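You operate a simulated robot arm through the tools that you are given. There is no shell and no other tool. Be economical: measure what you need, move in short steps, check, and stop when the job is done.

Carry out the task below with a simulated robot arm. There is one attempt and no reset: what you move stays moved.

TASK
Put things in order on the dining table. At the end: the orange brush stands where the cream oil pad stood; the red tealight is on the brown cocoa tin; the teal duster stands where the orange brush stood; the cream oil pad stands on top of the blue card (marked "VIOLA"); whatever was shut is shut again. Leave all else as you found it, and nothing knocked over.
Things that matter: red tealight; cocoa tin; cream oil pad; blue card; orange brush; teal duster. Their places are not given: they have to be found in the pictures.

It is judged by the outcome, as a careful person would: the job done as asked, and still so three seconds after it is handed in. It fails if anything else is knocked over, pushed out of place, dropped, spilled or broken.

THE ROBOT
A 7-joint arm with a two-finger parallel gripper, fixed in place. Base frame: the origin is at the foot of the arm, x ahead of it, y to its left, z up. Readings come in m, degrees, newtons and seconds.
With the tool pointing down near the work surface it reaches from about 0.22 to 0.58 m from the base axis. Its first joint turns from -66.0 to 66.0 degrees. Payload 2.5 kg.
Tool frame: the origin (TCP) lies between the finger pads and is the grasp point; the fingertips stand 0.023 m ahead of it; z points along the fingers, y is the line along which they close. Largest opening 0.094 m; finger width 0.038, thickness 0.01; the body of the gripper, 0.054 by 0.096 m, starts 0.039 m behind the TCP.
Orientation is that of the tool frame in the base frame, as a unit quaternion [w, x, y, z]. With the fingers straight down and closing along the base's y, the tool's x points along the base's -x, its y along +y and its z along -z.

THE INTERFACE
- The arm moves only by the tool nudge_tool. Its argument "motion" is a list of rows, each a list of 3 entries, a list of its own where there are three numbers: the shift along the tool's x, y, z in m, then the turn, a rotation vector about the tool's x, y, z in degrees, then the finger opening in m, from 0 to 0.094. In form: [[[dx, dy, dz], [rx, ry, rz], hand], ...]. A call has 1 to 8 rows; each row shifts and turns the commanded pose from where the row before left it, along the tool's axes as they then stand. A row lasts 0.2 s, in which the tool goes at most 0.05 m and 8.6 degrees; a call with a longer step from one row to the next is refused whole, and so is a gripper value outside its range. Where a pose cannot be reached the arm comes as near as it can. A force on the tool above 40 N (or 10 N above the force at the start of the call, whichever is more), or a blocked arm, ends the call early, and 0.2 s more pass. Each finger travels about 0.108 m/s and halts on what it meets, pressing with about 30 N; the grip force reading is that of the motor and also rises with nothing between the fingers. The clock runs only during rows and for 0.2 s after the last one: add rows that do not move to give the fingers time. It gives the time, the measured TCP pose, the force on the tool (base axes), the opening and the grip force at its end, in the units of the frame above (readings bear some noise).
- Cameras (640 x 400 px; columns grow to the right, rows downward): "scene" is fixed at [0.1182, -0.4093, 0.5401]; the picture's right is [0.82, -0.57, 0.00], its down [-0.36, -0.52, -0.78] and it looks along [0.44, 0.64, -0.63] (base axes); focal length 247 px, centre (320, 200). "wrist" rides on the gripper at [-0.039, 0, -0.044] in the tool frame; the picture's right is [0.00, -1.00, 0.00], its down [0.97, 0.00, -0.24] and it looks along [0.24, 0.00, 0.97] (tool axes); focal length 218 px, centre (320, 200).
- get_image(camera): a new picture of that camera. The clock stands still meanwhile.
- measure_at(camera, pixels): there is no depth. For up to 12 entries [column, row, z] of the newest picture of that camera ("zoom" is the newest enlarged one), the place [x, y] in the base frame at which the ray of that pixel passes the height z, good to about 0.002 m. The clock stands still meanwhile.
- enlarge(camera, box): a new picture of the part [left, top, right, bottom] of that camera's present view, enlarged. The clock stands still meanwhile.
- sign_off(): hands the job in; it is judged then, once.

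Work in short steps. Measure before you move; look again where a grasp or a placing could have gone wrong, and mend it. You have 80 turns and 38 pictures in all, those below and enlarged ones among them. Open the gripper and draw the arm clear of the work before you hand the job in, unless the task says otherwise; then end with one line.

The tools are called as a command line: name --argument value ..., lists and objects as JSON in quotes. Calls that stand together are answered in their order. nudge_tool: Moves the arm, as the interface text tells. Its arguments: {"type":"object","properties":{"motion":{"type":"array"}},"required":["motion"]} The other tools are called the same way: get_image (camera) takes a picture; measure_at (camera, pixels) gives the place at which the rays of pixels pass given heights; enlarge (camera, box) takes an enlarged picture of a part of a camera's view; sign_off () hands the job in.

At the start:

```text
clock: 0.0
eef_pos: [0.3925, 0.1901, 0.318]
ee_rot: [0.0, 0.0, 1.0, 0.0]
ft_force: [-0.2, -0.3, -0.2]
gripper_width: 0.094
grip_force: 0.1
```

scene: 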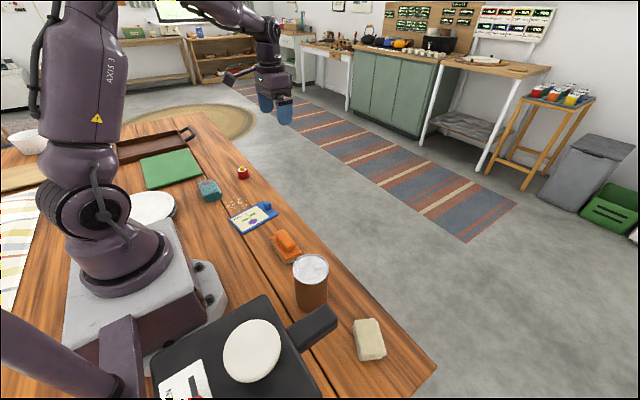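
wrist: 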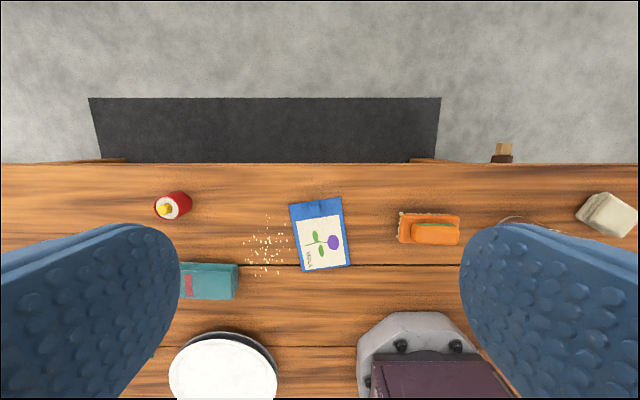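

The scene shows tealight (243,172), duster (209,190), card (252,217), brush (286,243), tin (311,280), pad (368,340). I enlarge the work area to get better details.

enlarge --camera "scene" --box '[180, 150, 340, 250]'

enlarge --camera "scene" --box '[250, 220, 442, 340]'

measure_at --camera "wrist" --pixels '[[173, 206, 0.03], [208, 281, 0.02], [320, 234, 0.0], [429, 229, 0.02], [607, 215, 0.02], [290, 205, 0], [341, 197, 0], [350, 265, 0], [303, 272, 0], [265, 245, 0]]'

measure_at --camera "scene" --pixels '[[243, 180, 0], [311, 310, 0], [311, 269, 0.1], [369, 335, 0.03], [369, 345, 0.0]]'

```text
4.00 times, centred on (260, 200) of scene
```

zoom: 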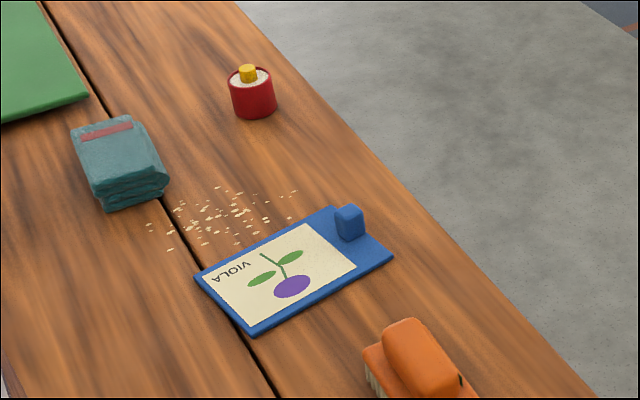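

```text
3.33 times, centred on (346, 280) of scene
```

zoom: 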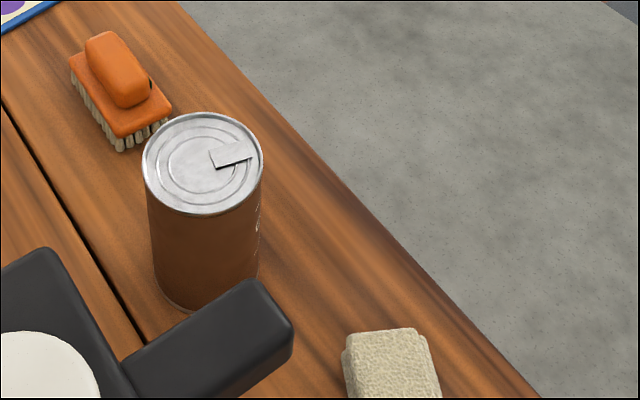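

```text
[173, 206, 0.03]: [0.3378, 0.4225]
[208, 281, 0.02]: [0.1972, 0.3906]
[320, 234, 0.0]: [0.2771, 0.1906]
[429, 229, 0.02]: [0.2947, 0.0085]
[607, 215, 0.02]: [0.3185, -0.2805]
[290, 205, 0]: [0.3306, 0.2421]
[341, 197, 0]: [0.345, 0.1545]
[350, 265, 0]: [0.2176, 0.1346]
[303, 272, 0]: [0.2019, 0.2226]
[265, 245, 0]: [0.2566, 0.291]
```

```text
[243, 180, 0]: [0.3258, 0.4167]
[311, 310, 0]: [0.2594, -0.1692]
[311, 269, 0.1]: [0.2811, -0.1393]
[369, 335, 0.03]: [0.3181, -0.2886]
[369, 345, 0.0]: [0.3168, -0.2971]
```

Wrist and scene measurements agree roughly: tealight (0.335,0.42), duster (0.197,0.39), card centre (0.274,0.188), brush (0.295,0.008), tin about (0.28,-0.14), pad about (0.318,-0.285). I move high toward the tin/pad side to look straight down.

nudge_tool --motion '[[[0.007, -0.047, 0], [0, 0, 0], 0.094], [[0.007, -0.047, 0], [0, 0, 0], 0.094], [[0.007, -0.047, 0], [0, 0, 0], 0.094], [[0.007, -0.047, 0], [0, 0, 0], 0.094], [[0.007, -0.047, 0], [0, 0, 0], 0.094], [[0.007, -0.047, 0], [0, 0, 0], 0.094], [[0.007, -0.047, 0], [0, 0, 0], 0.094], [[0.007, -0.047, 0], [0, 0, 0], 0.094]]'

get_image --camera "wrist"

```text
clock: 1.8
eef_pos: [0.3335, -0.1874, 0.3177]
ee_rot: [0.0, 0.0, 1.0, 0.0]
ft_force: [-0.8, 0.4, 0.5]
gripper_width: 0.0939
grip_force: 0.1
```

```text
33 pictures are left
```

wrist: 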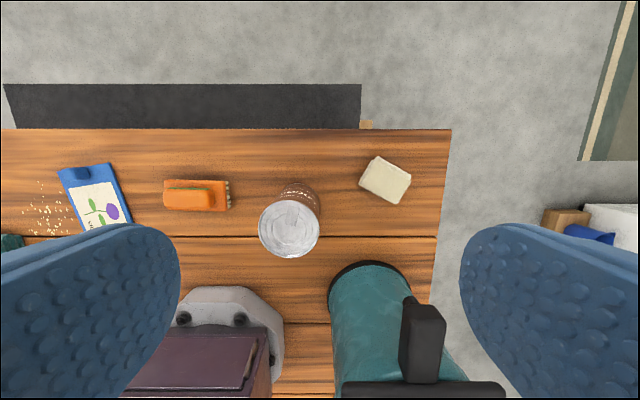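

A tall teal object with a black handled top stands behind the pad, at wrist (370,330) and scene (250,350). I need its location and height before approaching the pad.

enlarge --camera "scene" --box '[120, 240, 376, 400]'

measure_at --camera "wrist" --pixels '[[370, 263, 0], [330, 290, 0], [410, 285, 0], [423, 303, 0.2], [423, 303, 0.25], [423, 303, 0.3], [385, 180, 0.02], [289, 230, 0.1], [197, 195, 0.03], [289, 230, 0.11], [438, 237, 0]]'

measure_at --camera "scene" --pixels '[[335, 315, 0.2], [335, 315, 0.25], [335, 315, 0.3], [265, 297, 0.25], [265, 297, 0.2], [250, 350, 0.25], [250, 350, 0.2], [311, 269, 0.11], [311, 269, 0.12]]'

```text
2.50 times, centred on (248, 320) of scene
```

zoom: 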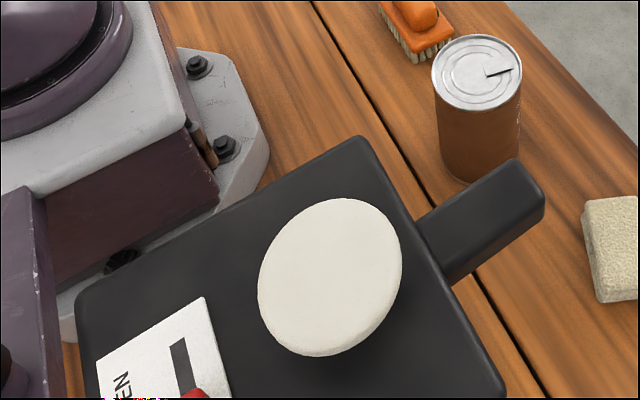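

```text
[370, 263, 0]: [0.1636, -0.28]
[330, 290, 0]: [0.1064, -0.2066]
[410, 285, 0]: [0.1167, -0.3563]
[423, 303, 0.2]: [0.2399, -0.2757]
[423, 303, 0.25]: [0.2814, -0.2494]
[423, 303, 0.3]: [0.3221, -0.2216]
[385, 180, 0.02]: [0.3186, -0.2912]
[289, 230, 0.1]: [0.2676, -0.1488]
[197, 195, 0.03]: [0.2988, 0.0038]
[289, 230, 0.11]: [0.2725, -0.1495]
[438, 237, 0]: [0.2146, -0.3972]
```

```text
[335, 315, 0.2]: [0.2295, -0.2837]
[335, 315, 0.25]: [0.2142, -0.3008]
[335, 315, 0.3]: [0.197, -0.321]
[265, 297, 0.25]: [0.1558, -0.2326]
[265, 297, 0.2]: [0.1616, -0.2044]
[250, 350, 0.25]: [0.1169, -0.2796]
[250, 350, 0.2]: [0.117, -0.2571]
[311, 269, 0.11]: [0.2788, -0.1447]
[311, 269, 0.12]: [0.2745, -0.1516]
```

The handle tip triangulates to about (0.235,-0.279,0.195): close to the pad. I look at the arm's shape from the scene camera to judge clearance.

get_image --camera "scene"

```text
31 pictures are left
```

scene: 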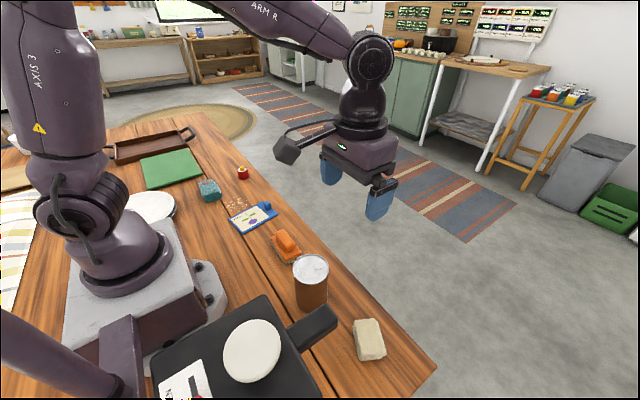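

The hand carries a box on its +x tool side (about 0.106 out, 0.095 back), which would go under the handle in this yaw. I'll grasp the pad with the hand yawed; first, accurate pad outlines.

enlarge --camera "scene" --box '[328, 305, 408, 370]'

enlarge --camera "wrist" --box '[250, 140, 430, 270]'

```text
6.15 times, centred on (368, 338) of scene
```

zoom: 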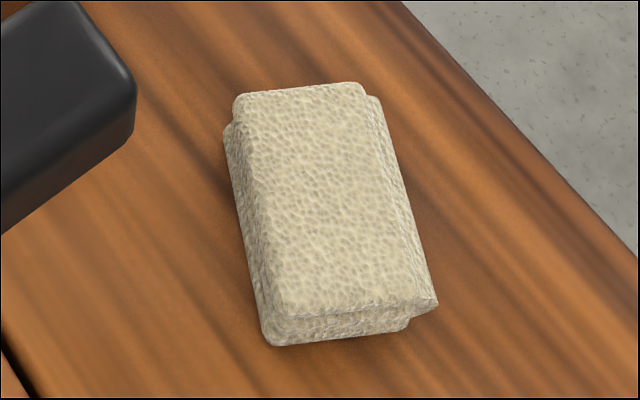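

```text
3.08 times, centred on (340, 205) of wrist
```

zoom: 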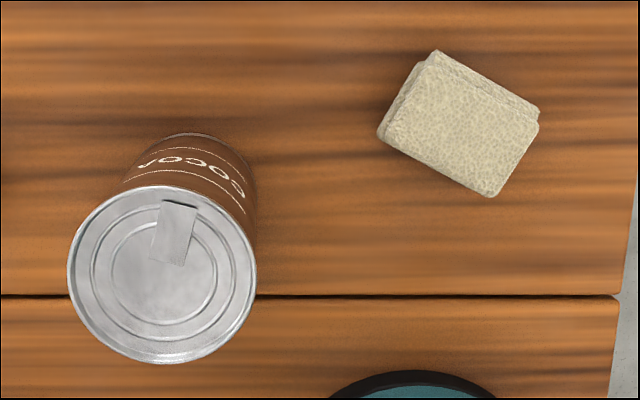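

I measure pad corners and tin rim in the zoomed wrist view.

measure_at --camera "zoom" --pixels '[[436, 52, 0.025], [540, 116, 0.025], [492, 196, 0.025], [379, 132, 0.025], [67, 272, 0.11], [256, 278, 0.11], [160, 362, 0.11], [160, 187, 0.11], [190, 132, 0.0], [160, 274, 0.11]]'

measure_at --camera "scene" --pixels '[[293, 281, 0.11], [327, 265, 0.11], [310, 255, 0.11], [310, 284, 0.11], [372.3, 361, 0.0], [395, 355, 0.0], [388, 319, 0.02], [366, 321, 0.025]]'

```text
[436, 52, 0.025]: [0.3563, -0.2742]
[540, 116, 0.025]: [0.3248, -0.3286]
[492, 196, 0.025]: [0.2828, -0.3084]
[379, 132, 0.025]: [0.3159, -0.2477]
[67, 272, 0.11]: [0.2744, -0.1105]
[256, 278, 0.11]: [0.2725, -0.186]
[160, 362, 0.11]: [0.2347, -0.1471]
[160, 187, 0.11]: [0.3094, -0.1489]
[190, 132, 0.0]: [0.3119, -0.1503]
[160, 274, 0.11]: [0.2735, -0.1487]
```

```text
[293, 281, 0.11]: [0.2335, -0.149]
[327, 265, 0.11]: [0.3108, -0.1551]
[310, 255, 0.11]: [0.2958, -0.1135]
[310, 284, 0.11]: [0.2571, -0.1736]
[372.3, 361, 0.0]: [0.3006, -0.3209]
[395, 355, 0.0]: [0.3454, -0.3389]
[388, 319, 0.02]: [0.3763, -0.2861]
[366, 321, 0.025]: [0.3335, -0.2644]
```

Tin centre ≈ (0.273,-0.147), top ≈ 0.11; pad centre ≈ (0.320,-0.290), long side along (0.49,0.87). I yaw the tool +119° about its z, staying high, so the box points away from the handle.

nudge_tool --motion '[[[0, 0, 0], [0, 0, 8.5], 0.094], [[0, 0, 0], [0, 0, 8.5], 0.094], [[0, 0, 0], [0, 0, 8.5], 0.094], [[0, 0, 0], [0, 0, 8.5], 0.094], [[0, 0, 0], [0, 0, 8.5], 0.094], [[0, 0, 0], [0, 0, 8.5], 0.094], [[0, 0, 0], [0, 0, 8.5], 0.094]]'

nudge_tool --motion '[[[0, 0, 0], [0, 0, 8.5], 0.094], [[0, 0, 0], [0, 0, 8.5], 0.094], [[0, 0, 0], [0, 0, 8.5], 0.094], [[0, 0, 0], [0, 0, 8.5], 0.094], [[0, 0, 0], [0, 0, 8.5], 0.094], [[0, 0, 0], [0, 0, 8.5], 0.094], [[0, 0, 0], [0, 0, 8.5], 0.094], [[0, 0, 0], [0, 0, 0], 0.094]]'

```text
clock: 3.4
eef_pos: [0.3351, -0.1855, 0.3192]
ee_rot: [0.0, 0.498, 0.867, 0.0]
ft_force: [0.6, 0.3, 0.3]
gripper_width: 0.0939
grip_force: 0.1
```

```text
clock: 5.2
eef_pos: [0.333, -0.1848, 0.3184]
ee_rot: [0.0, 0.863, 0.505, 0.0]
ft_force: [-0.6, 0.7, -0.3]
gripper_width: 0.094
grip_force: 0.1
```

Yaw is as intended (tool x = (0.49,0.87)). I move over the pad, still high, and look.

nudge_tool --motion '[[[-0.049, 0.02, 0], [0, 0, 0], 0.094], [[-0.049, 0.02, 0], [0, 0, 0], 0.094], [[0, 0, 0.03], [0, 0, 0], 0.094], [[0, 0, 0.03], [0, 0, 0], 0.094], [[0, 0, 0], [0, 0, 0], 0.094]]'

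get_image --camera "scene"

get_image --camera "wrist"

```text
refused: row 1 steps farther than a row can; nothing moved
```

```text
28 pictures are left
```

scene: 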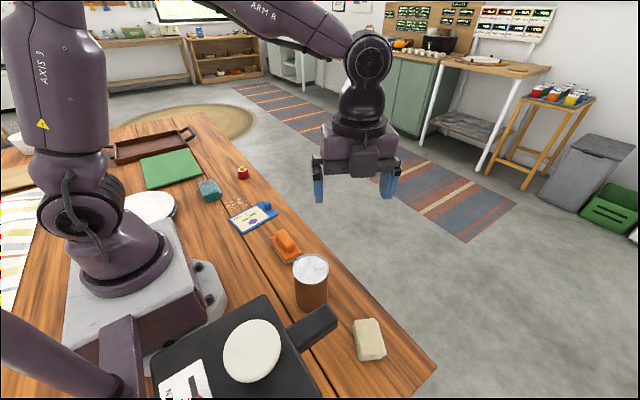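

```text
27 pictures are left
```

wrist: 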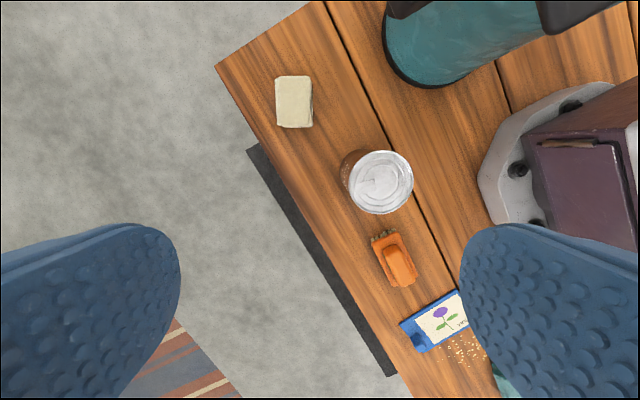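

The step was too long; the pad is nicely aligned in this view though. I redo it in smaller rows.

nudge_tool --motion '[[[-0.033, 0.0135, 0], [0, 0, 0], 0.094], [[-0.033, 0.0135, 0], [0, 0, 0], 0.094], [[-0.032, 0.013, 0], [0, 0, 0], 0.094], [[0, 0, 0.03], [0, 0, 0], 0.094], [[0, 0, 0.03], [0, 0, 0], 0.094], [[0, 0, 0], [0, 0, 0], 0.094]]'

get_image --camera "scene"

get_image --camera "wrist"

```text
clock: 6.6
eef_pos: [0.3224, -0.2909, 0.2576]
ee_rot: [0.0, 0.862, 0.507, 0.0]
ft_force: [-0.1, -0.4, 0.7]
gripper_width: 0.0939
grip_force: 0.0
```

```text
26 pictures are left
```

scene: 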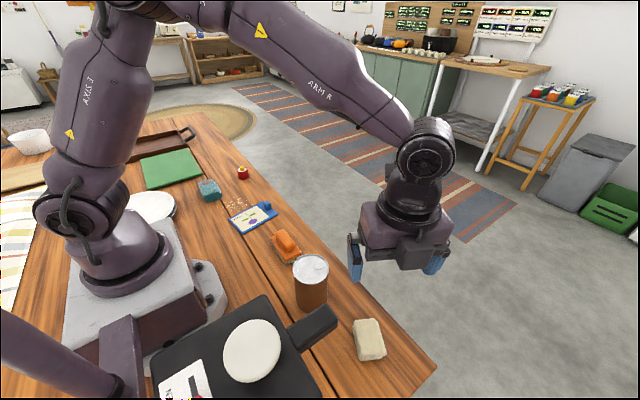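

```text
25 pictures are left
```

wrist: 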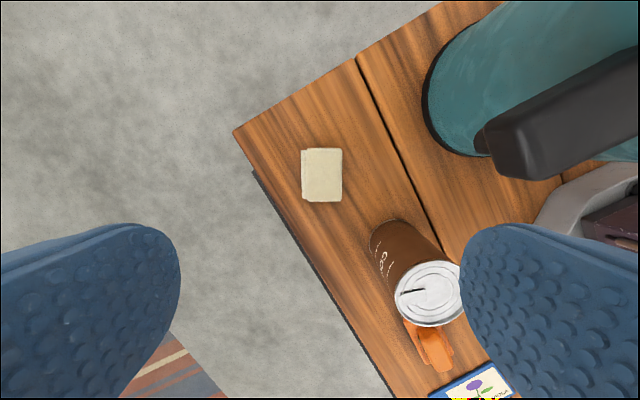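

The yaw is well aligned, the pad at wrist (322,176). I measure the handle's tip corners (487,125),(525,180) and the pad from this view.

measure_at --camera "wrist" --pixels '[[485, 128, 0.19], [525, 178, 0.19], [485, 128, 0.17], [525, 178, 0.17], [322, 175, 0.025], [303, 149, 0.025], [342, 149, 0.025], [342, 201, 0.025], [303, 201, 0.02]]'

measure_at --camera "scene" --pixels '[[325, 304, 0.2], [337, 314, 0.2], [337, 324, 0.18], [302, 349, 0.18], [291, 326, 0.2]]'

```text
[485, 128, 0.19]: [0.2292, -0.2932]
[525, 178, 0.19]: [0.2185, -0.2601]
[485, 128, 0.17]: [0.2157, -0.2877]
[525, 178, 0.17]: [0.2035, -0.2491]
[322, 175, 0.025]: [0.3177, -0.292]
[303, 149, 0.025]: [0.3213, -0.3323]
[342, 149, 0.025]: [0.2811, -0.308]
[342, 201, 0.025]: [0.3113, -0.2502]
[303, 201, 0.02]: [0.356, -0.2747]
```

```text
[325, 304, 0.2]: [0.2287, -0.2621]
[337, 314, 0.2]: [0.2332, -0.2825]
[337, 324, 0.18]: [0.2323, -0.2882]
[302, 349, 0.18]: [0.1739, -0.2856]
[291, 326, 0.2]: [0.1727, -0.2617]
```

Handle tip is at x ≤ 0.233, giving about 3 cm clearance to the hand. I tilt 17° away from it, then descend partly to z≈0.1.

nudge_tool --motion '[[[-0.0015, -0.0026, 0], [0, -8.5, 0], 0.08], [[0, 0, 0], [0, -8.5, 0], 0.08], [[0.0115, 0, 0.0377], [0, 0, 0], 0.08], [[0.0115, 0, 0.0377], [0, 0, 0], 0.08], [[0.0115, 0, 0.0377], [0, 0, 0], 0.08], [[0.0115, 0, 0.0377], [0, 0, 0], 0.08], [[0, 0, 0], [0, 0, 0], 0.08]]'

get_image --camera "wrist"

get_image --camera "scene"

```text
clock: 8.2
eef_pos: [0.3194, -0.2916, 0.1026]
ee_rot: [0.074, 0.853, 0.501, -0.128]
ft_force: [0.3, -0.8, -0.7]
gripper_width: 0.0802
grip_force: 0.1
```

```text
24 pictures are left
```

wrist: 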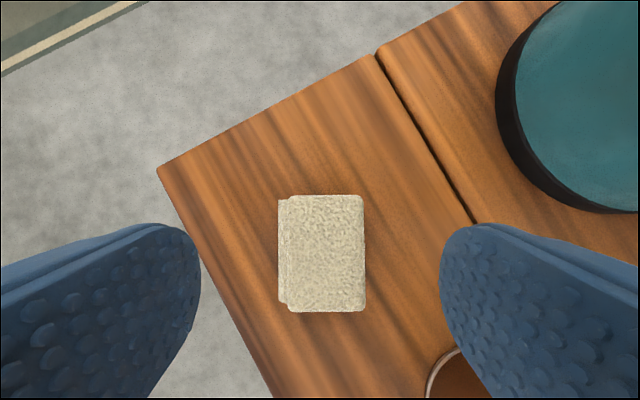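

```text
23 pictures are left
```

scene: 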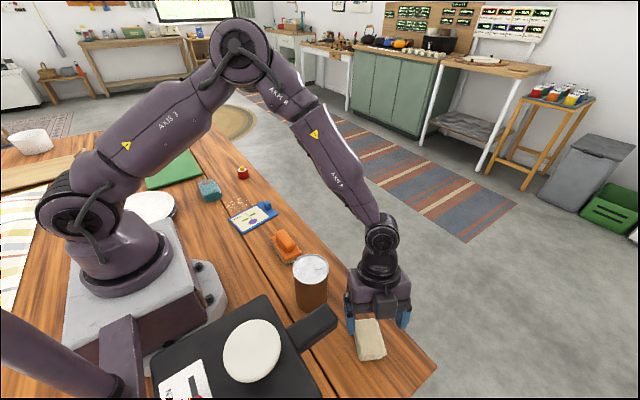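

Pad centred at column 322 and all is clear. I descend to z≈0.033 and close.

nudge_tool --motion '[[[0.0102, 0, 0.0333], [0, 0, 0], 0.08], [[0.0102, 0, 0.0333], [0, 0, 0], 0.08], [[0, 0, 0], [0, 0, 0], 0.08], [[0, 0, 0], [0, 0, 0], 0.03], [[0, 0, 0], [0, 0, 0], 0.03], [[0, 0, 0], [0, 0, 0], 0.03]]'

get_image --camera "wrist"

```text
clock: 9.6
eef_pos: [0.3196, -0.2903, 0.0321]
ee_rot: [0.075, 0.852, 0.502, -0.127]
ft_force: [-0.3, -0.2, 0.6]
gripper_width: 0.0489
grip_force: 30.1
```

```text
22 pictures are left
```

wrist: 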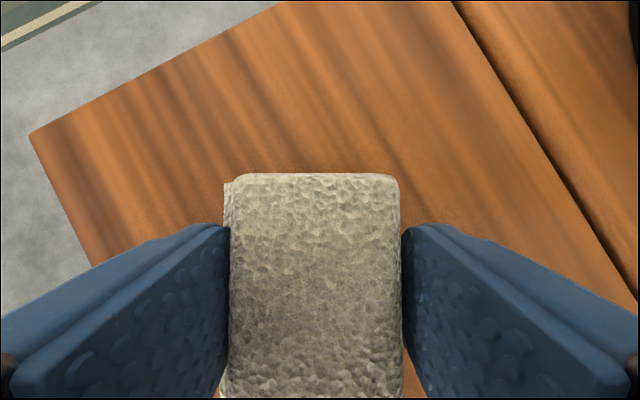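

Grasped at 0.049 width. I lift straight up and remove the tilt.

nudge_tool --motion '[[[-0.006, 0, -0.0191], [0, 0, 0], 0.03], [[-0.014, 0, -0.0459], [0, 0, 0], 0.03], [[-0.014, 0, -0.0459], [0, 0, 0], 0.03], [[-0.014, 0, -0.0459], [0, 0, 0], 0.03], [[-0.014, 0, -0.0459], [0, 0, 0], 0.03], [[-0.012, 0, -0.0382], [0, 0, 0], 0.03], [[0, 0, 0], [0, 8.5, 0], 0.03], [[0, 0, 0], [0, 8.5, 0], 0.03]]'

nudge_tool --motion '[[[0, 0, 0], [0, 0, -8.55], 0.03], [[0, 0, 0], [0, 0, -8.55], 0.03], [[0, 0, 0], [0, 0, -8.55], 0.03], [[0, 0, 0], [0, 0, -8.55], 0.03], [[0, 0, 0], [0, 0, -8.55], 0.03], [[0, 0, 0], [0, 0, -8.55], 0.03], [[0, 0, 0], [0, 0, -8.55], 0.03], [[0, 0, 0], [0, 0, -8.55], 0.03]]'

nudge_tool --motion '[[[0, 0, 0], [0, 0, -8.55], 0.03], [[0, 0, 0], [0, 0, -8.55], 0.03], [[0, 0, 0], [0, 0, -8.55], 0.03], [[0, 0, 0], [0, 0, -8.55], 0.03], [[0, 0, 0], [0, 0, -8.55], 0.03], [[0, 0, 0], [0, 0, -8.55], 0.03], [[0, 0, 0], [0, 0, -8.55], 0.03], [[0, 0, 0], [0, 0, 0], 0.03]]'

```text
clock: 11.4
eef_pos: [0.3182, -0.289, 0.2852]
ee_rot: [0.0, 0.861, 0.508, 0.001]
ft_force: [0.6, -0.1, 0.7]
gripper_width: 0.0488
grip_force: 30.5
```

```text
clock: 13.2
eef_pos: [0.3189, -0.2905, 0.2846]
ee_rot: [0.0, 0.427, 0.904, 0.0]
ft_force: [-0.6, -0.1, -1.5]
gripper_width: 0.049
grip_force: 30.2
```

```text
clock: 15.0
eef_pos: [0.3171, -0.2919, 0.2838]
ee_rot: [0.0, -0.081, 0.997, -0.001]
ft_force: [0.1, -0.1, -0.1]
gripper_width: 0.0491
grip_force: 29.7
```

Orientation reached (tool x = (-0.99,-0.16)). I travel at z≈0.285 towards the card.

nudge_tool --motion '[[[-0.0023, 0.048, 0], [0, 0, 0], 0.03], [[-0.0023, 0.048, 0], [0, 0, 0], 0.03], [[-0.0023, 0.048, 0], [0, 0, 0], 0.03], [[-0.0023, 0.048, 0], [0, 0, 0], 0.03], [[-0.0023, 0.048, 0], [0, 0, 0], 0.03], [[-0.0023, 0.048, 0], [0, 0, 0], 0.03], [[-0.0023, 0.048, 0], [0, 0, 0], 0.03], [[-0.0023, 0.048, 0], [0, 0, 0], 0.03]]'

nudge_tool --motion '[[[-0.0023, 0.048, 0], [0, 0, 0], 0.03], [[-0.0023, 0.0487, 0], [0, 0, 0], 0.03], [[0, 0, 0.04], [0, 0, 0], 0.03], [[0, 0, 0.04], [0, 0, 0], 0.03], [[0, 0, 0], [0, 0, 0], 0.03]]'

get_image --camera "wrist"

```text
clock: 16.8
eef_pos: [0.2761, 0.0923, 0.2834]
ee_rot: [0.0, -0.079, 0.997, 0.0]
ft_force: [0.2, -0.2, -0.6]
gripper_width: 0.0489
grip_force: 29.7
```

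```text
clock: 18.0
eef_pos: [0.2642, 0.1883, 0.2041]
ee_rot: [0.001, -0.081, 0.997, 0.0]
ft_force: [-0.1, -0.8, 0.1]
gripper_width: 0.0493
grip_force: 30.0
```

```text
21 pictures are left
```

wrist: 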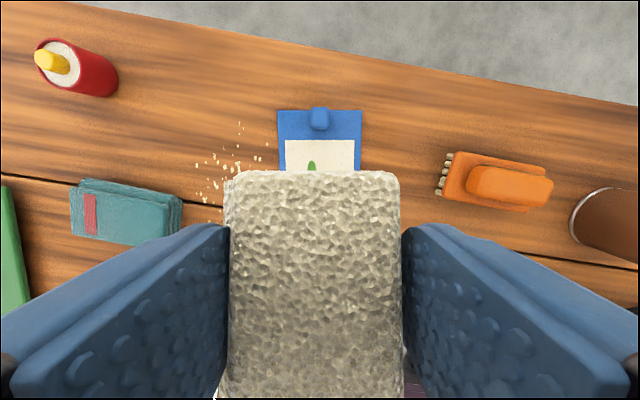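

Card aligned with the tool: top corners (277,111),(362,111), clip (320,119). I measure these plus brush, duster and tealight.

measure_at --camera "wrist" --pixels '[[277, 112, 0.004], [362, 111, 0.004], [320, 131, 0.012], [285, 139, 0.005], [355, 141, 0.005], [440, 198, 0.01], [450, 152, 0.02], [553, 185, 0.03], [466, 183, 0.035], [120, 190, 0.03], [80, 80, 0.02], [60, 65, 0.03]]'

```text
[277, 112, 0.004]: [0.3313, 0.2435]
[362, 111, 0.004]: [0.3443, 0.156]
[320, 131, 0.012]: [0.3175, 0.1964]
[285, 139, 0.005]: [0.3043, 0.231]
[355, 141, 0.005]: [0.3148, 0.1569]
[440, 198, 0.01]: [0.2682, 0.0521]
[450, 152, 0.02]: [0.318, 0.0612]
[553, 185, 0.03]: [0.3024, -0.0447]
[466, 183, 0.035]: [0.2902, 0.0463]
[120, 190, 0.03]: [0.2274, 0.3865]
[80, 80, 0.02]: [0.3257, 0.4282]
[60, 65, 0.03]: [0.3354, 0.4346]
```

The pad was gripped with the tool tilted 17°, so I re-tilt to bring the pad flat, then lower to z≈0.06 and check.

nudge_tool --motion '[[[0, 0, 0], [0, -8.5, 0], 0.03], [[0, 0, 0], [0, -8.5, 0], 0.03], [[0.0105, 0, 0.0344], [0, 0, 0], 0.03], [[0.0105, 0, 0.0344], [0, 0, 0], 0.03], [[0.0105, 0, 0.0344], [0, 0, 0], 0.03], [[0.0105, 0, 0.0344], [0, 0, 0], 0.03], [[0, 0, 0], [0, 0, 0], 0.03]]'

enlarge --camera "scene" --box '[160, 120, 352, 240]'

```text
clock: 19.6
eef_pos: [0.2659, 0.1878, 0.0593]
ee_rot: [0.148, -0.08, 0.986, 0.012]
ft_force: [-0.2, 0.5, 0.2]
gripper_width: 0.049
grip_force: 30.0
```

```text
3.33 times, centred on (256, 180) of scene
```

zoom: 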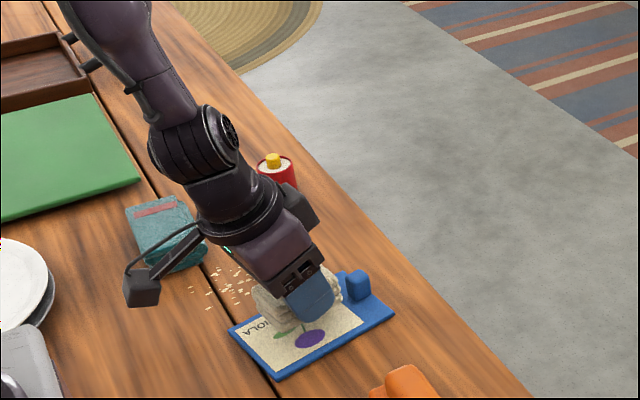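

Clear all round. I lower to z≈0.040 and feel for contact.

nudge_tool --motion '[[[0.0055, 0, 0.0182], [0, 0, 0], 0.03], [[0, 0, 0], [0, 0, 0], 0.03]]'

nudge_tool --motion '[[[0.0006, 0, 0.0019], [0, 0, 0], 0.03], [[0, 0, 0], [0, 0, 0], 0.03]]'

```text
clock: 20.2
eef_pos: [0.2653, 0.1877, 0.0403]
ee_rot: [0.147, -0.079, 0.986, 0.012]
ft_force: [-0.1, -0.3, 0.1]
gripper_width: 0.0491
grip_force: 30.1
```

```text
clock: 20.8
eef_pos: [0.2641, 0.1875, 0.0378]
ee_rot: [0.148, -0.079, 0.986, 0.012]
ft_force: [-0.5, -0.2, -0.7]
gripper_width: 0.0489
grip_force: 29.7
```

No contact yet; I lower another 2 mm twice.

nudge_tool --motion '[[[0.0006, 0, 0.0019], [0, 0, 0], 0.03], [[0, 0, 0], [0, 0, 0], 0.03]]'

nudge_tool --motion '[[[0.0003, 0, 0.001], [0, 0, 0], 0.03], [[0, 0, 0], [0, 0, 0], 0.03]]'

```text
clock: 21.4
eef_pos: [0.264, 0.1879, 0.0372]
ee_rot: [0.147, -0.08, 0.986, 0.012]
ft_force: [-0.9, -1.9, 4.5]
gripper_width: 0.0491
grip_force: 29.7
```

```text
clock: 22.0
eef_pos: [0.2644, 0.1877, 0.0371]
ee_rot: [0.149, -0.079, 0.986, 0.012]
ft_force: [-0.8, -2.4, 18.1]
gripper_width: 0.0491
grip_force: 30.0
```

Contact felt (18 N). I ease up 1 mm, open, and rise vertically.

nudge_tool --motion '[[[-0.0003, 0, -0.001], [0, 0, 0], 0.049], [[0, 0, 0], [0, 0, 0], 0.06], [[0, 0, 0], [0, 0, 0], 0.075], [[0, 0, 0], [0, 0, 0], 0.075], [[-0.0117, 0, -0.0382], [0, 0, 0], 0.075], [[-0.0117, 0, -0.0382], [0, 0, 0], 0.075], [[-0.0117, 0, -0.0382], [0, 8.5, 0], 0.094], [[0, 0, 0], [0, 8.5, 0], 0.094]]'

get_image --camera "wrist"

```text
clock: 23.8
eef_pos: [0.2657, 0.1879, 0.1563]
ee_rot: [0.0, -0.08, 0.997, 0.0]
ft_force: [-0.1, 0.4, 0.4]
gripper_width: 0.0941
grip_force: 0.1
```

```text
19 pictures are left
```

wrist: 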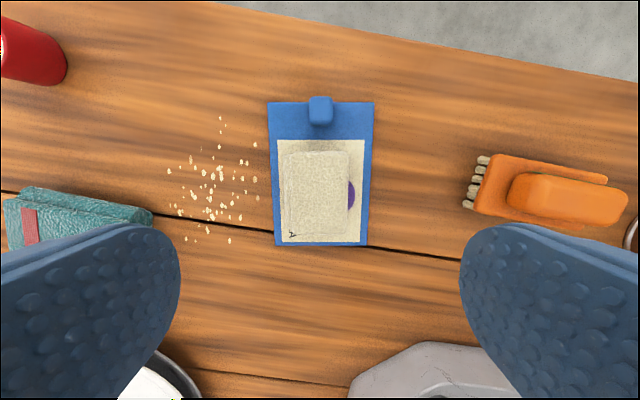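

The pad lies well on the card. Next the brush at wrist (550,190): I rise, yaw so that the fingers close along base x, then go over it.

nudge_tool --motion '[[[0, 0, -0.03], [0, 0, 8.3], 0.094], [[0, 0, -0.03], [0, 0, 8.3], 0.094], [[0, 0, 0], [0, 0, 8.3], 0.094], [[0, 0, 0], [0, 0, 8.3], 0.094], [[0, 0, 0], [0, 0, 8.3], 0.094], [[0, 0, 0], [0, 0, 8.3], 0.094], [[0, 0, 0], [0, 0, 8.3], 0.094], [[0, 0, 0], [0, 0, 8.3], 0.094]]'

nudge_tool --motion '[[[0, 0, 0], [0, 0, 8.3], 0.094], [[0, 0, 0], [0, 0, 8.3], 0.094], [[0, 0, 0], [0, 0, 8.3], 0.094], [[0, 0, 0], [0, 0, 8.3], 0.094], [[-0.046, 0.0075, 0], [0, 0, 0], 0.094], [[-0.046, 0.0075, 0], [0, 0, 0], 0.094], [[-0.046, 0.0075, 0], [0, 0, 0], 0.094], [[-0.046, 0.0075, 0], [0, 0, 0], 0.094]]'

get_image --camera "wrist"

```text
clock: 25.6
eef_pos: [0.2656, 0.1876, 0.2157]
ee_rot: [0.0, 0.479, 0.878, 0.0]
ft_force: [-0.6, 0.0, 1.1]
gripper_width: 0.0939
grip_force: 0.1
```

```text
clock: 27.4
eef_pos: [0.2942, 0.0043, 0.216]
ee_rot: [0.0, 0.709, 0.705, -0.001]
ft_force: [0.0, -0.7, -0.3]
gripper_width: 0.0938
grip_force: 0.1
```

```text
18 pictures are left
```

wrist: 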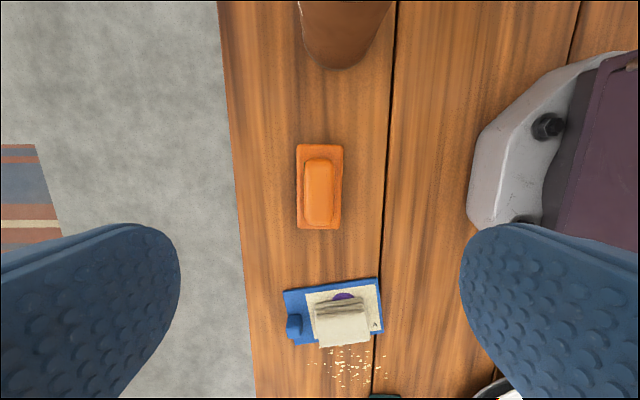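

Brush aligned with the tool: plate (296–343,144–229), handle (305–334,157–224). I measure its centre.

measure_at --camera "wrist" --pixels '[[296, 144, 0.025], [343, 145, 0.025], [341, 229, 0.025], [297, 229, 0.025], [320, 190, 0.045], [305, 190, 0.045], [334, 190, 0.045]]'

enlarge --camera "scene" --box '[220, 180, 348, 260]'

```text
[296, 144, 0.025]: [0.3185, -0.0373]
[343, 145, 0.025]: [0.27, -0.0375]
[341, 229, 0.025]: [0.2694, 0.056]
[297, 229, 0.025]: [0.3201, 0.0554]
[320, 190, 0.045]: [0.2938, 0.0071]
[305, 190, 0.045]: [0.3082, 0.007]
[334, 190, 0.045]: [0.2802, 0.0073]
```

```text
5.00 times, centred on (284, 220) of scene
```

zoom: 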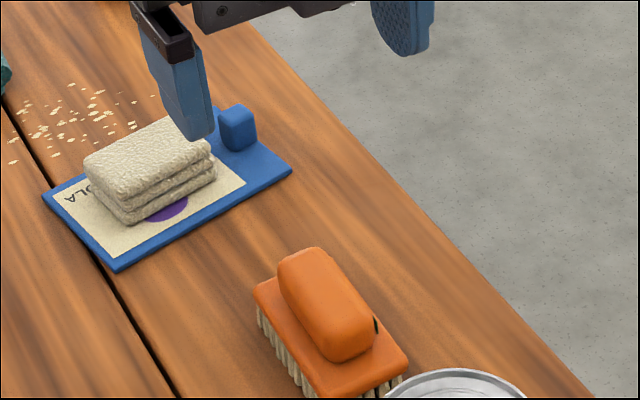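

Brush centre (0.2945,0.009), 0.049 wide. I shift 5 mm, tilt 17° as before, and descend to z≈0.075.

nudge_tool --motion '[[[0.0047, 0, 0], [0, -8.5, 0], 0.085], [[0, 0, 0], [0, -8.5, 0], 0.085], [[0.0106, 0, 0.0348], [0, 0, 0], 0.085], [[0.0106, 0, 0.0348], [0, 0, 0], 0.085], [[0.0106, 0, 0.0348], [0, 0, 0], 0.085], [[0.0093, 0, 0.0304], [0, 0, 0], 0.085], [[0, 0, 0], [0, 0, 0], 0.085]]'

get_image --camera "wrist"

```text
clock: 29.0
eef_pos: [0.2941, 0.0081, 0.0747]
ee_rot: [0.103, 0.702, 0.697, -0.105]
ft_force: [-0.4, -0.4, 0.4]
gripper_width: 0.085
grip_force: 0.0
```

```text
16 pictures are left
```

wrist: 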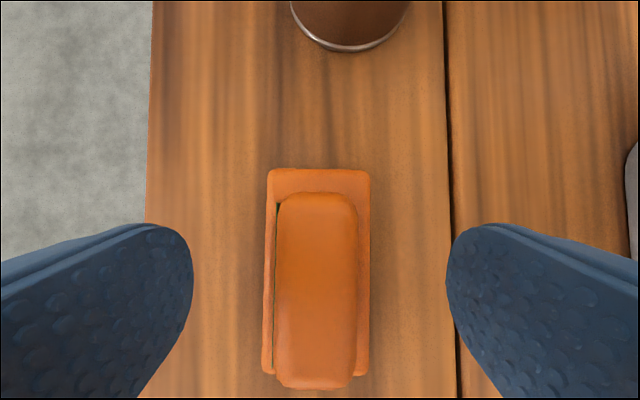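

Centred. I descend to z≈0.034 and close.

nudge_tool --motion '[[[0.006, 0, 0.0196], [0, 0, 0], 0.085], [[0.006, 0, 0.0196], [0, 0, 0], 0.085], [[0, 0, 0], [0, 0, 0], 0.085], [[0, 0, 0], [0, 0, 0], 0.03], [[0, 0, 0], [0, 0, 0], 0.03], [[0, 0, 0], [0, 0, 0], 0.03]]'

```text
clock: 30.4
eef_pos: [0.2928, 0.0076, 0.0343]
ee_rot: [0.103, 0.702, 0.697, -0.104]
ft_force: [-0.5, 0.6, 0.3]
gripper_width: 0.0454
grip_force: 30.1
```

Gripped at 0.045. I lift, untilt, and yaw to the pad's old direction (tool x at 60.6°).

nudge_tool --motion '[[[-0.006, 0, -0.0196], [0, 0, 0], 0.03], [[-0.0129, 0, -0.0421], [0, 0, 0], 0.03], [[-0.0129, 0, -0.0421], [0, 0, 0], 0.03], [[-0.0129, 0, -0.0421], [0, 0, 0], 0.03], [[-0.0129, 0, -0.0421], [0, 0, 0], 0.03], [[-0.0129, 0, -0.0421], [0, 0, 0], 0.03], [[0, 0, 0], [0, 8.5, 0], 0.03], [[0, 0, 0], [0, 8.5, 0], 0.03]]'

nudge_tool --motion '[[[0, 0, 0], [0, 0, 7.45], 0.03], [[0, 0, 0], [0, 0, 7.45], 0.03], [[0, 0, 0], [0, 0, 7.45], 0.03], [[0, 0, 0], [0, 0, 7.45], 0.03], [[0, 0, 0], [0, 0, 0], 0.03]]'

```text
clock: 32.2
eef_pos: [0.2932, 0.0063, 0.2759]
ee_rot: [0.0, 0.709, 0.705, 0.0]
ft_force: [-0.9, 0.2, -1.2]
gripper_width: 0.0455
grip_force: 29.4
```

```text
clock: 33.4
eef_pos: [0.2942, 0.0074, 0.2745]
ee_rot: [0.0, 0.867, 0.498, 0.0]
ft_force: [-0.1, 0.0, -0.4]
gripper_width: 0.0452
grip_force: 30.0
```

Now travel to above the pad's old place, then re-tilt.

nudge_tool --motion '[[[-0.0352, 0.0246, 0], [0, 0, 0], 0.03], [[-0.0352, 0.0246, 0], [0, 0, 0], 0.03], [[-0.0352, 0.0246, 0], [0, 0, 0], 0.03], [[-0.0352, 0.0246, 0], [0, 0, 0], 0.03], [[-0.0352, 0.0246, 0], [0, 0, 0], 0.03], [[-0.0352, 0.0246, 0], [0, 0, 0], 0.03], [[-0.0352, 0.0246, 0], [0, 0, 0], 0.03], [[0, 0, 0], [0, 0, 0], 0.03]]'

nudge_tool --motion '[[[0, 0, 0], [0, -8.5, 0], 0.03], [[0, 0, 0], [0, -8.5, 0], 0.03], [[0.0129, 0, 0.0421], [0, 0, 0], 0.03], [[0.0129, 0, 0.0421], [0, 0, 0], 0.03], [[0.0129, 0, 0.0421], [0, 0, 0], 0.03], [[0.0129, 0, 0.0421], [0, 0, 0], 0.03], [[0, 0, 0], [0, 0, 0], 0.03]]'

enlarge --camera "scene" --box '[250, 220, 490, 370]'

```text
clock: 35.2
eef_pos: [0.3179, -0.2909, 0.2765]
ee_rot: [0.001, 0.867, 0.499, 0.0]
ft_force: [0.1, -0.7, -0.6]
gripper_width: 0.0456
grip_force: 29.9
```

```text
clock: 36.8
eef_pos: [0.319, -0.2926, 0.0978]
ee_rot: [0.074, 0.857, 0.494, -0.128]
ft_force: [0.6, 0.3, -0.7]
gripper_width: 0.0454
grip_force: 29.8
```

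```text
2.67 times, centred on (370, 295) of scene
```

zoom: 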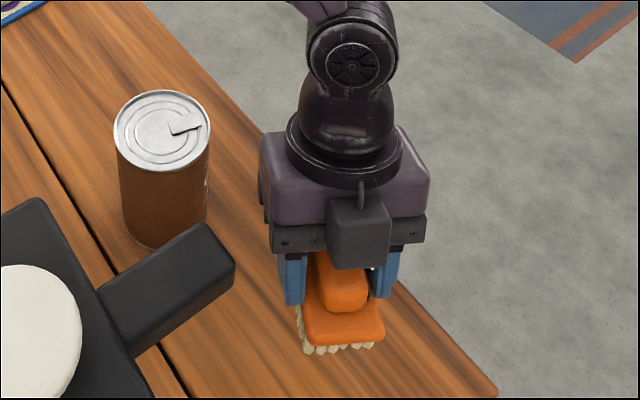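

Clear of handle and tin. I lower to z≈0.038, then feel for contact.

nudge_tool --motion '[[[0.0087, 0, 0.0284], [0, 0, 0], 0.03], [[0.0087, 0, 0.0284], [0, 0, 0], 0.03], [[0, 0, 0], [0, 0, 0], 0.03]]'

nudge_tool --motion '[[[0.0009, 0, 0.0029], [0, 0, 0], 0.03], [[0, 0, 0], [0, 0, 0], 0.03]]'

```text
clock: 37.6
eef_pos: [0.3183, -0.2928, 0.0392]
ee_rot: [0.073, 0.857, 0.494, -0.128]
ft_force: [0.0, 0.9, -0.9]
gripper_width: 0.0456
grip_force: 30.5
```

```text
clock: 38.2
eef_pos: [0.3197, -0.2916, 0.0365]
ee_rot: [0.074, 0.857, 0.493, -0.128]
ft_force: [0.5, 0.0, -0.9]
gripper_width: 0.0453
grip_force: 30.1
```

Two more millimetres down.

nudge_tool --motion '[[[0.0005, 0, 0.0017], [0, 0, 0], 0.03], [[0, 0, 0], [0, 0, 0], 0.03]]'

nudge_tool --motion '[[[0.0002, 0, 0.0007], [0, 0, 0], 0.03], [[0, 0, 0], [0, 0, 0], 0.03]]'

```text
clock: 38.8
eef_pos: [0.3176, -0.2922, 0.0347]
ee_rot: [0.074, 0.858, 0.492, -0.128]
ft_force: [0.2, 0.5, -1.0]
gripper_width: 0.0454
grip_force: 30.1
```

```text
clock: 39.4
eef_pos: [0.3177, -0.2915, 0.0338]
ee_rot: [0.073, 0.858, 0.493, -0.128]
ft_force: [-0.2, -0.3, -0.8]
gripper_width: 0.0452
grip_force: 30.0
```

nudge_tool --motion '[[[0.0003, 0, 0.001], [0, 0, 0], 0.03], [[0, 0, 0], [0, 0, 0], 0.03]]'

```text
clock: 40.0
eef_pos: [0.318, -0.2922, 0.0335]
ee_rot: [0.073, 0.857, 0.493, -0.128]
ft_force: [-7.0, 6.6, 25.4]
gripper_width: 0.0455
grip_force: 30.0
```

Contact. I release and rise vertically, keeping the tilt until well above the handle.

nudge_tool --motion '[[[-0.0003, 0, -0.001], [0, 0, 0], 0.046], [[0, 0, 0], [0, 0, 0], 0.06], [[0, 0, 0], [0, 0, 0], 0.075], [[0, 0, 0], [0, 0, 0], 0.075], [[-0.0117, 0, -0.0382], [0, 0, 0], 0.075], [[-0.0129, 0, -0.0421], [0, 0, 0], 0.075], [[-0.0129, 0, -0.0421], [0, 0, 0], 0.075], [[-0.0129, 0, -0.0421], [0, 0, 0], 0.075]]'

nudge_tool --motion '[[[-0.0129, 0, -0.0421], [0, 0, 0], 0.094], [[-0.0129, 0, -0.0421], [0, 0, 0], 0.094], [[0, 0, 0], [0, 8.5, 0], 0.094], [[0, 0, 0], [0, 8.5, 0], 0.094], [[0, 0, 0], [0, 0, 0], 0.094]]'

get_image --camera "wrist"

```text
clock: 41.8
eef_pos: [0.3192, -0.2929, 0.2053]
ee_rot: [0.074, 0.858, 0.492, -0.128]
ft_force: [0.4, 0.5, 0.2]
gripper_width: 0.0753
grip_force: 0.1
```

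```text
clock: 43.0
eef_pos: [0.3193, -0.2932, 0.2936]
ee_rot: [-0.001, 0.867, 0.498, 0.0]
ft_force: [0.4, 0.4, 0.8]
gripper_width: 0.094
grip_force: 0.0
```

```text
14 pictures are left
```

wrist: 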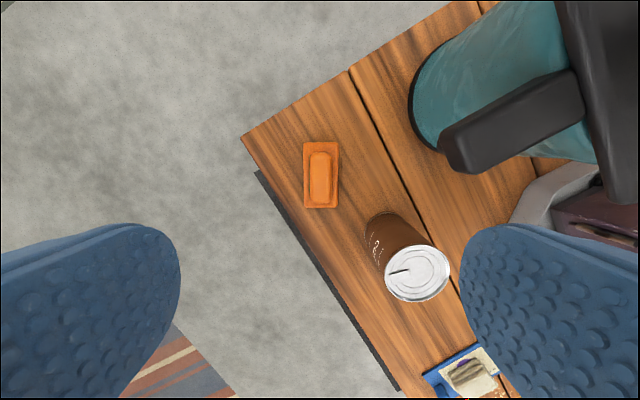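

Brush is in place. Now the duster: I yaw so tool x points to base -y (closing along x), rotating in place high up.

nudge_tool --motion '[[[0, 0, 0], [0, 0, -8.55], 0.094], [[0, 0, 0], [0, 0, -8.55], 0.094], [[0, 0, 0], [0, 0, -8.55], 0.094], [[0, 0, 0], [0, 0, -8.55], 0.094], [[0, 0, 0], [0, 0, -8.55], 0.094], [[0, 0, 0], [0, 0, -8.55], 0.094], [[0, 0, 0], [0, 0, -8.55], 0.094], [[0, 0, 0], [0, 0, -8.55], 0.094]]'

nudge_tool --motion '[[[0, 0, 0], [0, 0, -8.55], 0.094], [[0, 0, 0], [0, 0, -8.55], 0.094], [[0, 0, 0], [0, 0, -8.55], 0.094], [[0, 0, 0], [0, 0, -8.55], 0.094], [[0, 0, 0], [0, 0, -8.55], 0.094], [[0, 0, 0], [0, 0, -8.55], 0.094], [[0, 0, 0], [0, 0, -8.55], 0.094], [[0, 0, 0], [0, 0, 0], 0.094]]'

```text
clock: 44.8
eef_pos: [0.318, -0.2925, 0.2943]
ee_rot: [0.001, 0.435, 0.9, -0.001]
ft_force: [0.6, -0.5, 1.0]
gripper_width: 0.094
grip_force: 0.1
```

```text
clock: 46.6
eef_pos: [0.3195, -0.2929, 0.2942]
ee_rot: [0.0, -0.072, 0.997, 0.0]
ft_force: [0.9, -0.1, 1.4]
gripper_width: 0.094
grip_force: 0.1
```

Now travel towards the duster at z≈0.29 with this yaw; the rest of the yaw follows there.

nudge_tool --motion '[[[-0.0007, 0.047, 0], [0, 0, 0], 0.094], [[-0.0007, 0.047, 0], [0, 0, 0], 0.094], [[-0.0007, 0.047, 0], [0, 0, 0], 0.094], [[-0.0007, 0.047, 0], [0, 0, 0], 0.094], [[-0.0007, 0.047, 0], [0, 0, 0], 0.094], [[-0.0007, 0.047, 0], [0, 0, 0], 0.094], [[-0.0007, 0.047, 0], [0, 0, 0], 0.094], [[-0.0007, 0.047, 0], [0, 0, 0], 0.094]]'

nudge_tool --motion '[[[-0.0007, 0.047, 0], [0, 0, 0], 0.094], [[-0.0007, 0.047, 0], [0, 0, 0], 0.094], [[-0.0007, 0.047, 0], [0, 0, 0], 0.094], [[-0.0007, 0.047, 0], [0, 0, 0], 0.094], [[-0.0007, 0.047, 0], [0, 0, 0], 0.094], [[-0.0007, 0.047, 0], [0, 0, 0], 0.094], [[0, 0, 0], [0, 0, -8.2], 0.094], [[0, 0, 0], [0, 0, -8.2], 0.094]]'

nudge_tool --motion '[[[0, 0, 0], [0, 0, -8.2], 0.094], [[0, 0, 0], [0, 0, -8.2], 0.094], [[0, 0, 0], [0, 0, -8.2], 0.094], [[0, 0, 0], [0, 0, -8.2], 0.094], [[0, 0, 0], [0, 0, -8.2], 0.094], [[0, 0, 0], [0, 0, -8.2], 0.094], [[0, 0, 0], [0, 0, -8.2], 0.094], [[0, 0, 0.04], [0, 0, -8.2], 0.094]]'

get_image --camera "wrist"

```text
clock: 48.4
eef_pos: [0.2721, 0.0797, 0.294]
ee_rot: [0.001, -0.07, 0.998, 0.0]
ft_force: [0.1, -1.1, -0.2]
gripper_width: 0.0942
grip_force: 0.2
```

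```text
clock: 50.2
eef_pos: [0.2372, 0.3615, 0.2946]
ee_rot: [0.001, -0.213, 0.977, 0.0]
ft_force: [0.3, 0.0, -0.3]
gripper_width: 0.0942
grip_force: 0.0
```

```text
clock: 52.0
eef_pos: [0.2348, 0.36, 0.2546]
ee_rot: [0.0, 0.708, -0.706, 0.001]
ft_force: [-0.3, 0.4, -0.3]
gripper_width: 0.094
grip_force: 0.1
```

```text
13 pictures are left
```

wrist: 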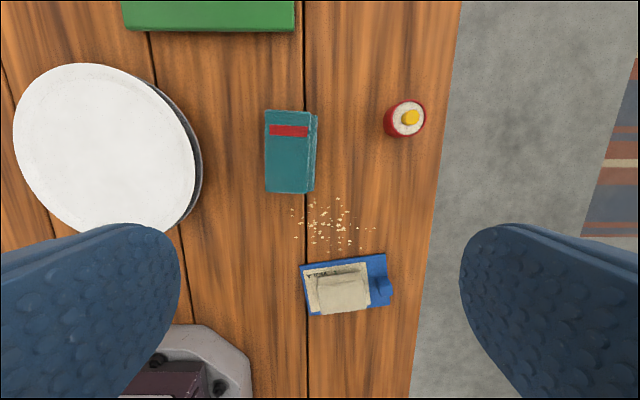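

Duster at (265–317,110–193), tealight at (407,118). I measure both.

measure_at --camera "wrist" --pixels '[[267, 111, 0.035], [310, 113, 0.035], [306, 193, 0.035], [265, 189, 0.035], [317, 118, 0.015], [313, 190, 0.015], [412, 118, 0.045], [404, 119, 0.03], [384, 119, 0.02], [426, 117, 0.02], [403, 138, 0.02], [407, 99, 0.02]]'

enlarge --camera "scene" --box '[180, 140, 276, 210]'

```text
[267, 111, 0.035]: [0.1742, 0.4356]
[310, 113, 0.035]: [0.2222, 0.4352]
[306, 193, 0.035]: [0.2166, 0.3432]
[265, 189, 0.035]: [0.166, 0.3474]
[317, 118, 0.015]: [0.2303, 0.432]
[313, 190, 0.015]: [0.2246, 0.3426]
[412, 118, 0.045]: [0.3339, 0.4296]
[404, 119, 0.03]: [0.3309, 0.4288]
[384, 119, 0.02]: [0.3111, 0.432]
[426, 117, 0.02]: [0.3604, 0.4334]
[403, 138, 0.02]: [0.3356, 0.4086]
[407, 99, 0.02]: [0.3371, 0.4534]
```

```text
5.71 times, centred on (228, 175) of scene
```

zoom: 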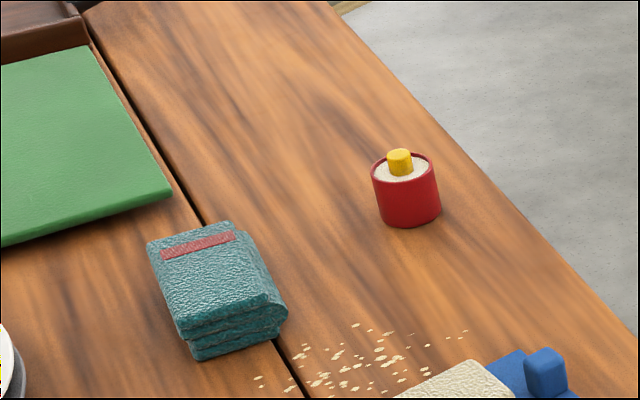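

Duster centre about (0.198,0.390), turned ~5°. I align, descend to z≈0.1 and check.

nudge_tool --motion '[[[-0.03, 0.037, 0], [0, 0, 0], 0.09], [[0, 0, 0.0387], [0, 0, 5], 0.09], [[0, 0, 0.0387], [0, 0, 0], 0.09], [[0, 0, 0.0387], [0, 0, 0], 0.09], [[0, 0, 0.0387], [0, 0, 0], 0.09], [[0, 0, 0], [0, 0, 0], 0.09]]'

get_image --camera "wrist"

```text
clock: 53.4
eef_pos: [0.1969, 0.3913, 0.1008]
ee_rot: [0.0, -0.676, 0.737, 0.001]
ft_force: [0.2, -0.2, -0.6]
gripper_width: 0.0897
grip_force: 0.1
```

```text
11 pictures are left
```

wrist: 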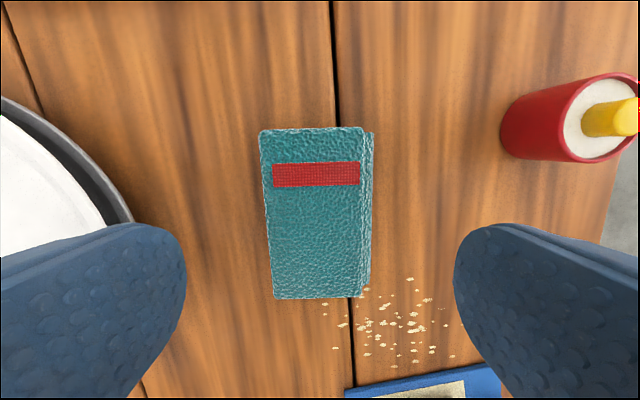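

Centred at column 320. I check the bowl's edge and the duster extents.

measure_at --camera "wrist" --pixels '[[134, 215, 0.02], [134, 215, 0.05], [262, 130, 0.03], [362, 128, 0.03], [362, 297, 0.03], [275, 297, 0.03], [372, 200, 0.012]]'

```text
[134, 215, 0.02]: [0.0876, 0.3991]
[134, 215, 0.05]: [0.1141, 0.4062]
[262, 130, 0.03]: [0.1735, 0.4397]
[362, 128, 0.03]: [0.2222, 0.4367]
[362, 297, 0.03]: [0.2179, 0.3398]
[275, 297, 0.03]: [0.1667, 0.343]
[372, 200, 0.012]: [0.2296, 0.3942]
```

The bowl edge (x≤0.114) clears the finger (x≥0.14). I descend to z≈0.031 and close.

nudge_tool --motion '[[[0, 0, 0.035], [0, 0, 0], 0.09], [[0, 0, 0.035], [0, 0, 0], 0.09], [[0, 0, 0], [0, 0, 0], 0.09], [[0, 0, 0], [0, 0, 0], 0.03], [[0, 0, 0], [0, 0, 0], 0.03], [[0, 0, 0], [0, 0, 0], 0.03], [[0, 0, 0], [0, 0, 0], 0.03]]'

```text
clock: 55.0
eef_pos: [0.1968, 0.3898, 0.0294]
ee_rot: [0.0, -0.676, 0.737, 0.0]
ft_force: [-0.3, 0.4, 0.2]
gripper_width: 0.0544
grip_force: 29.8
```

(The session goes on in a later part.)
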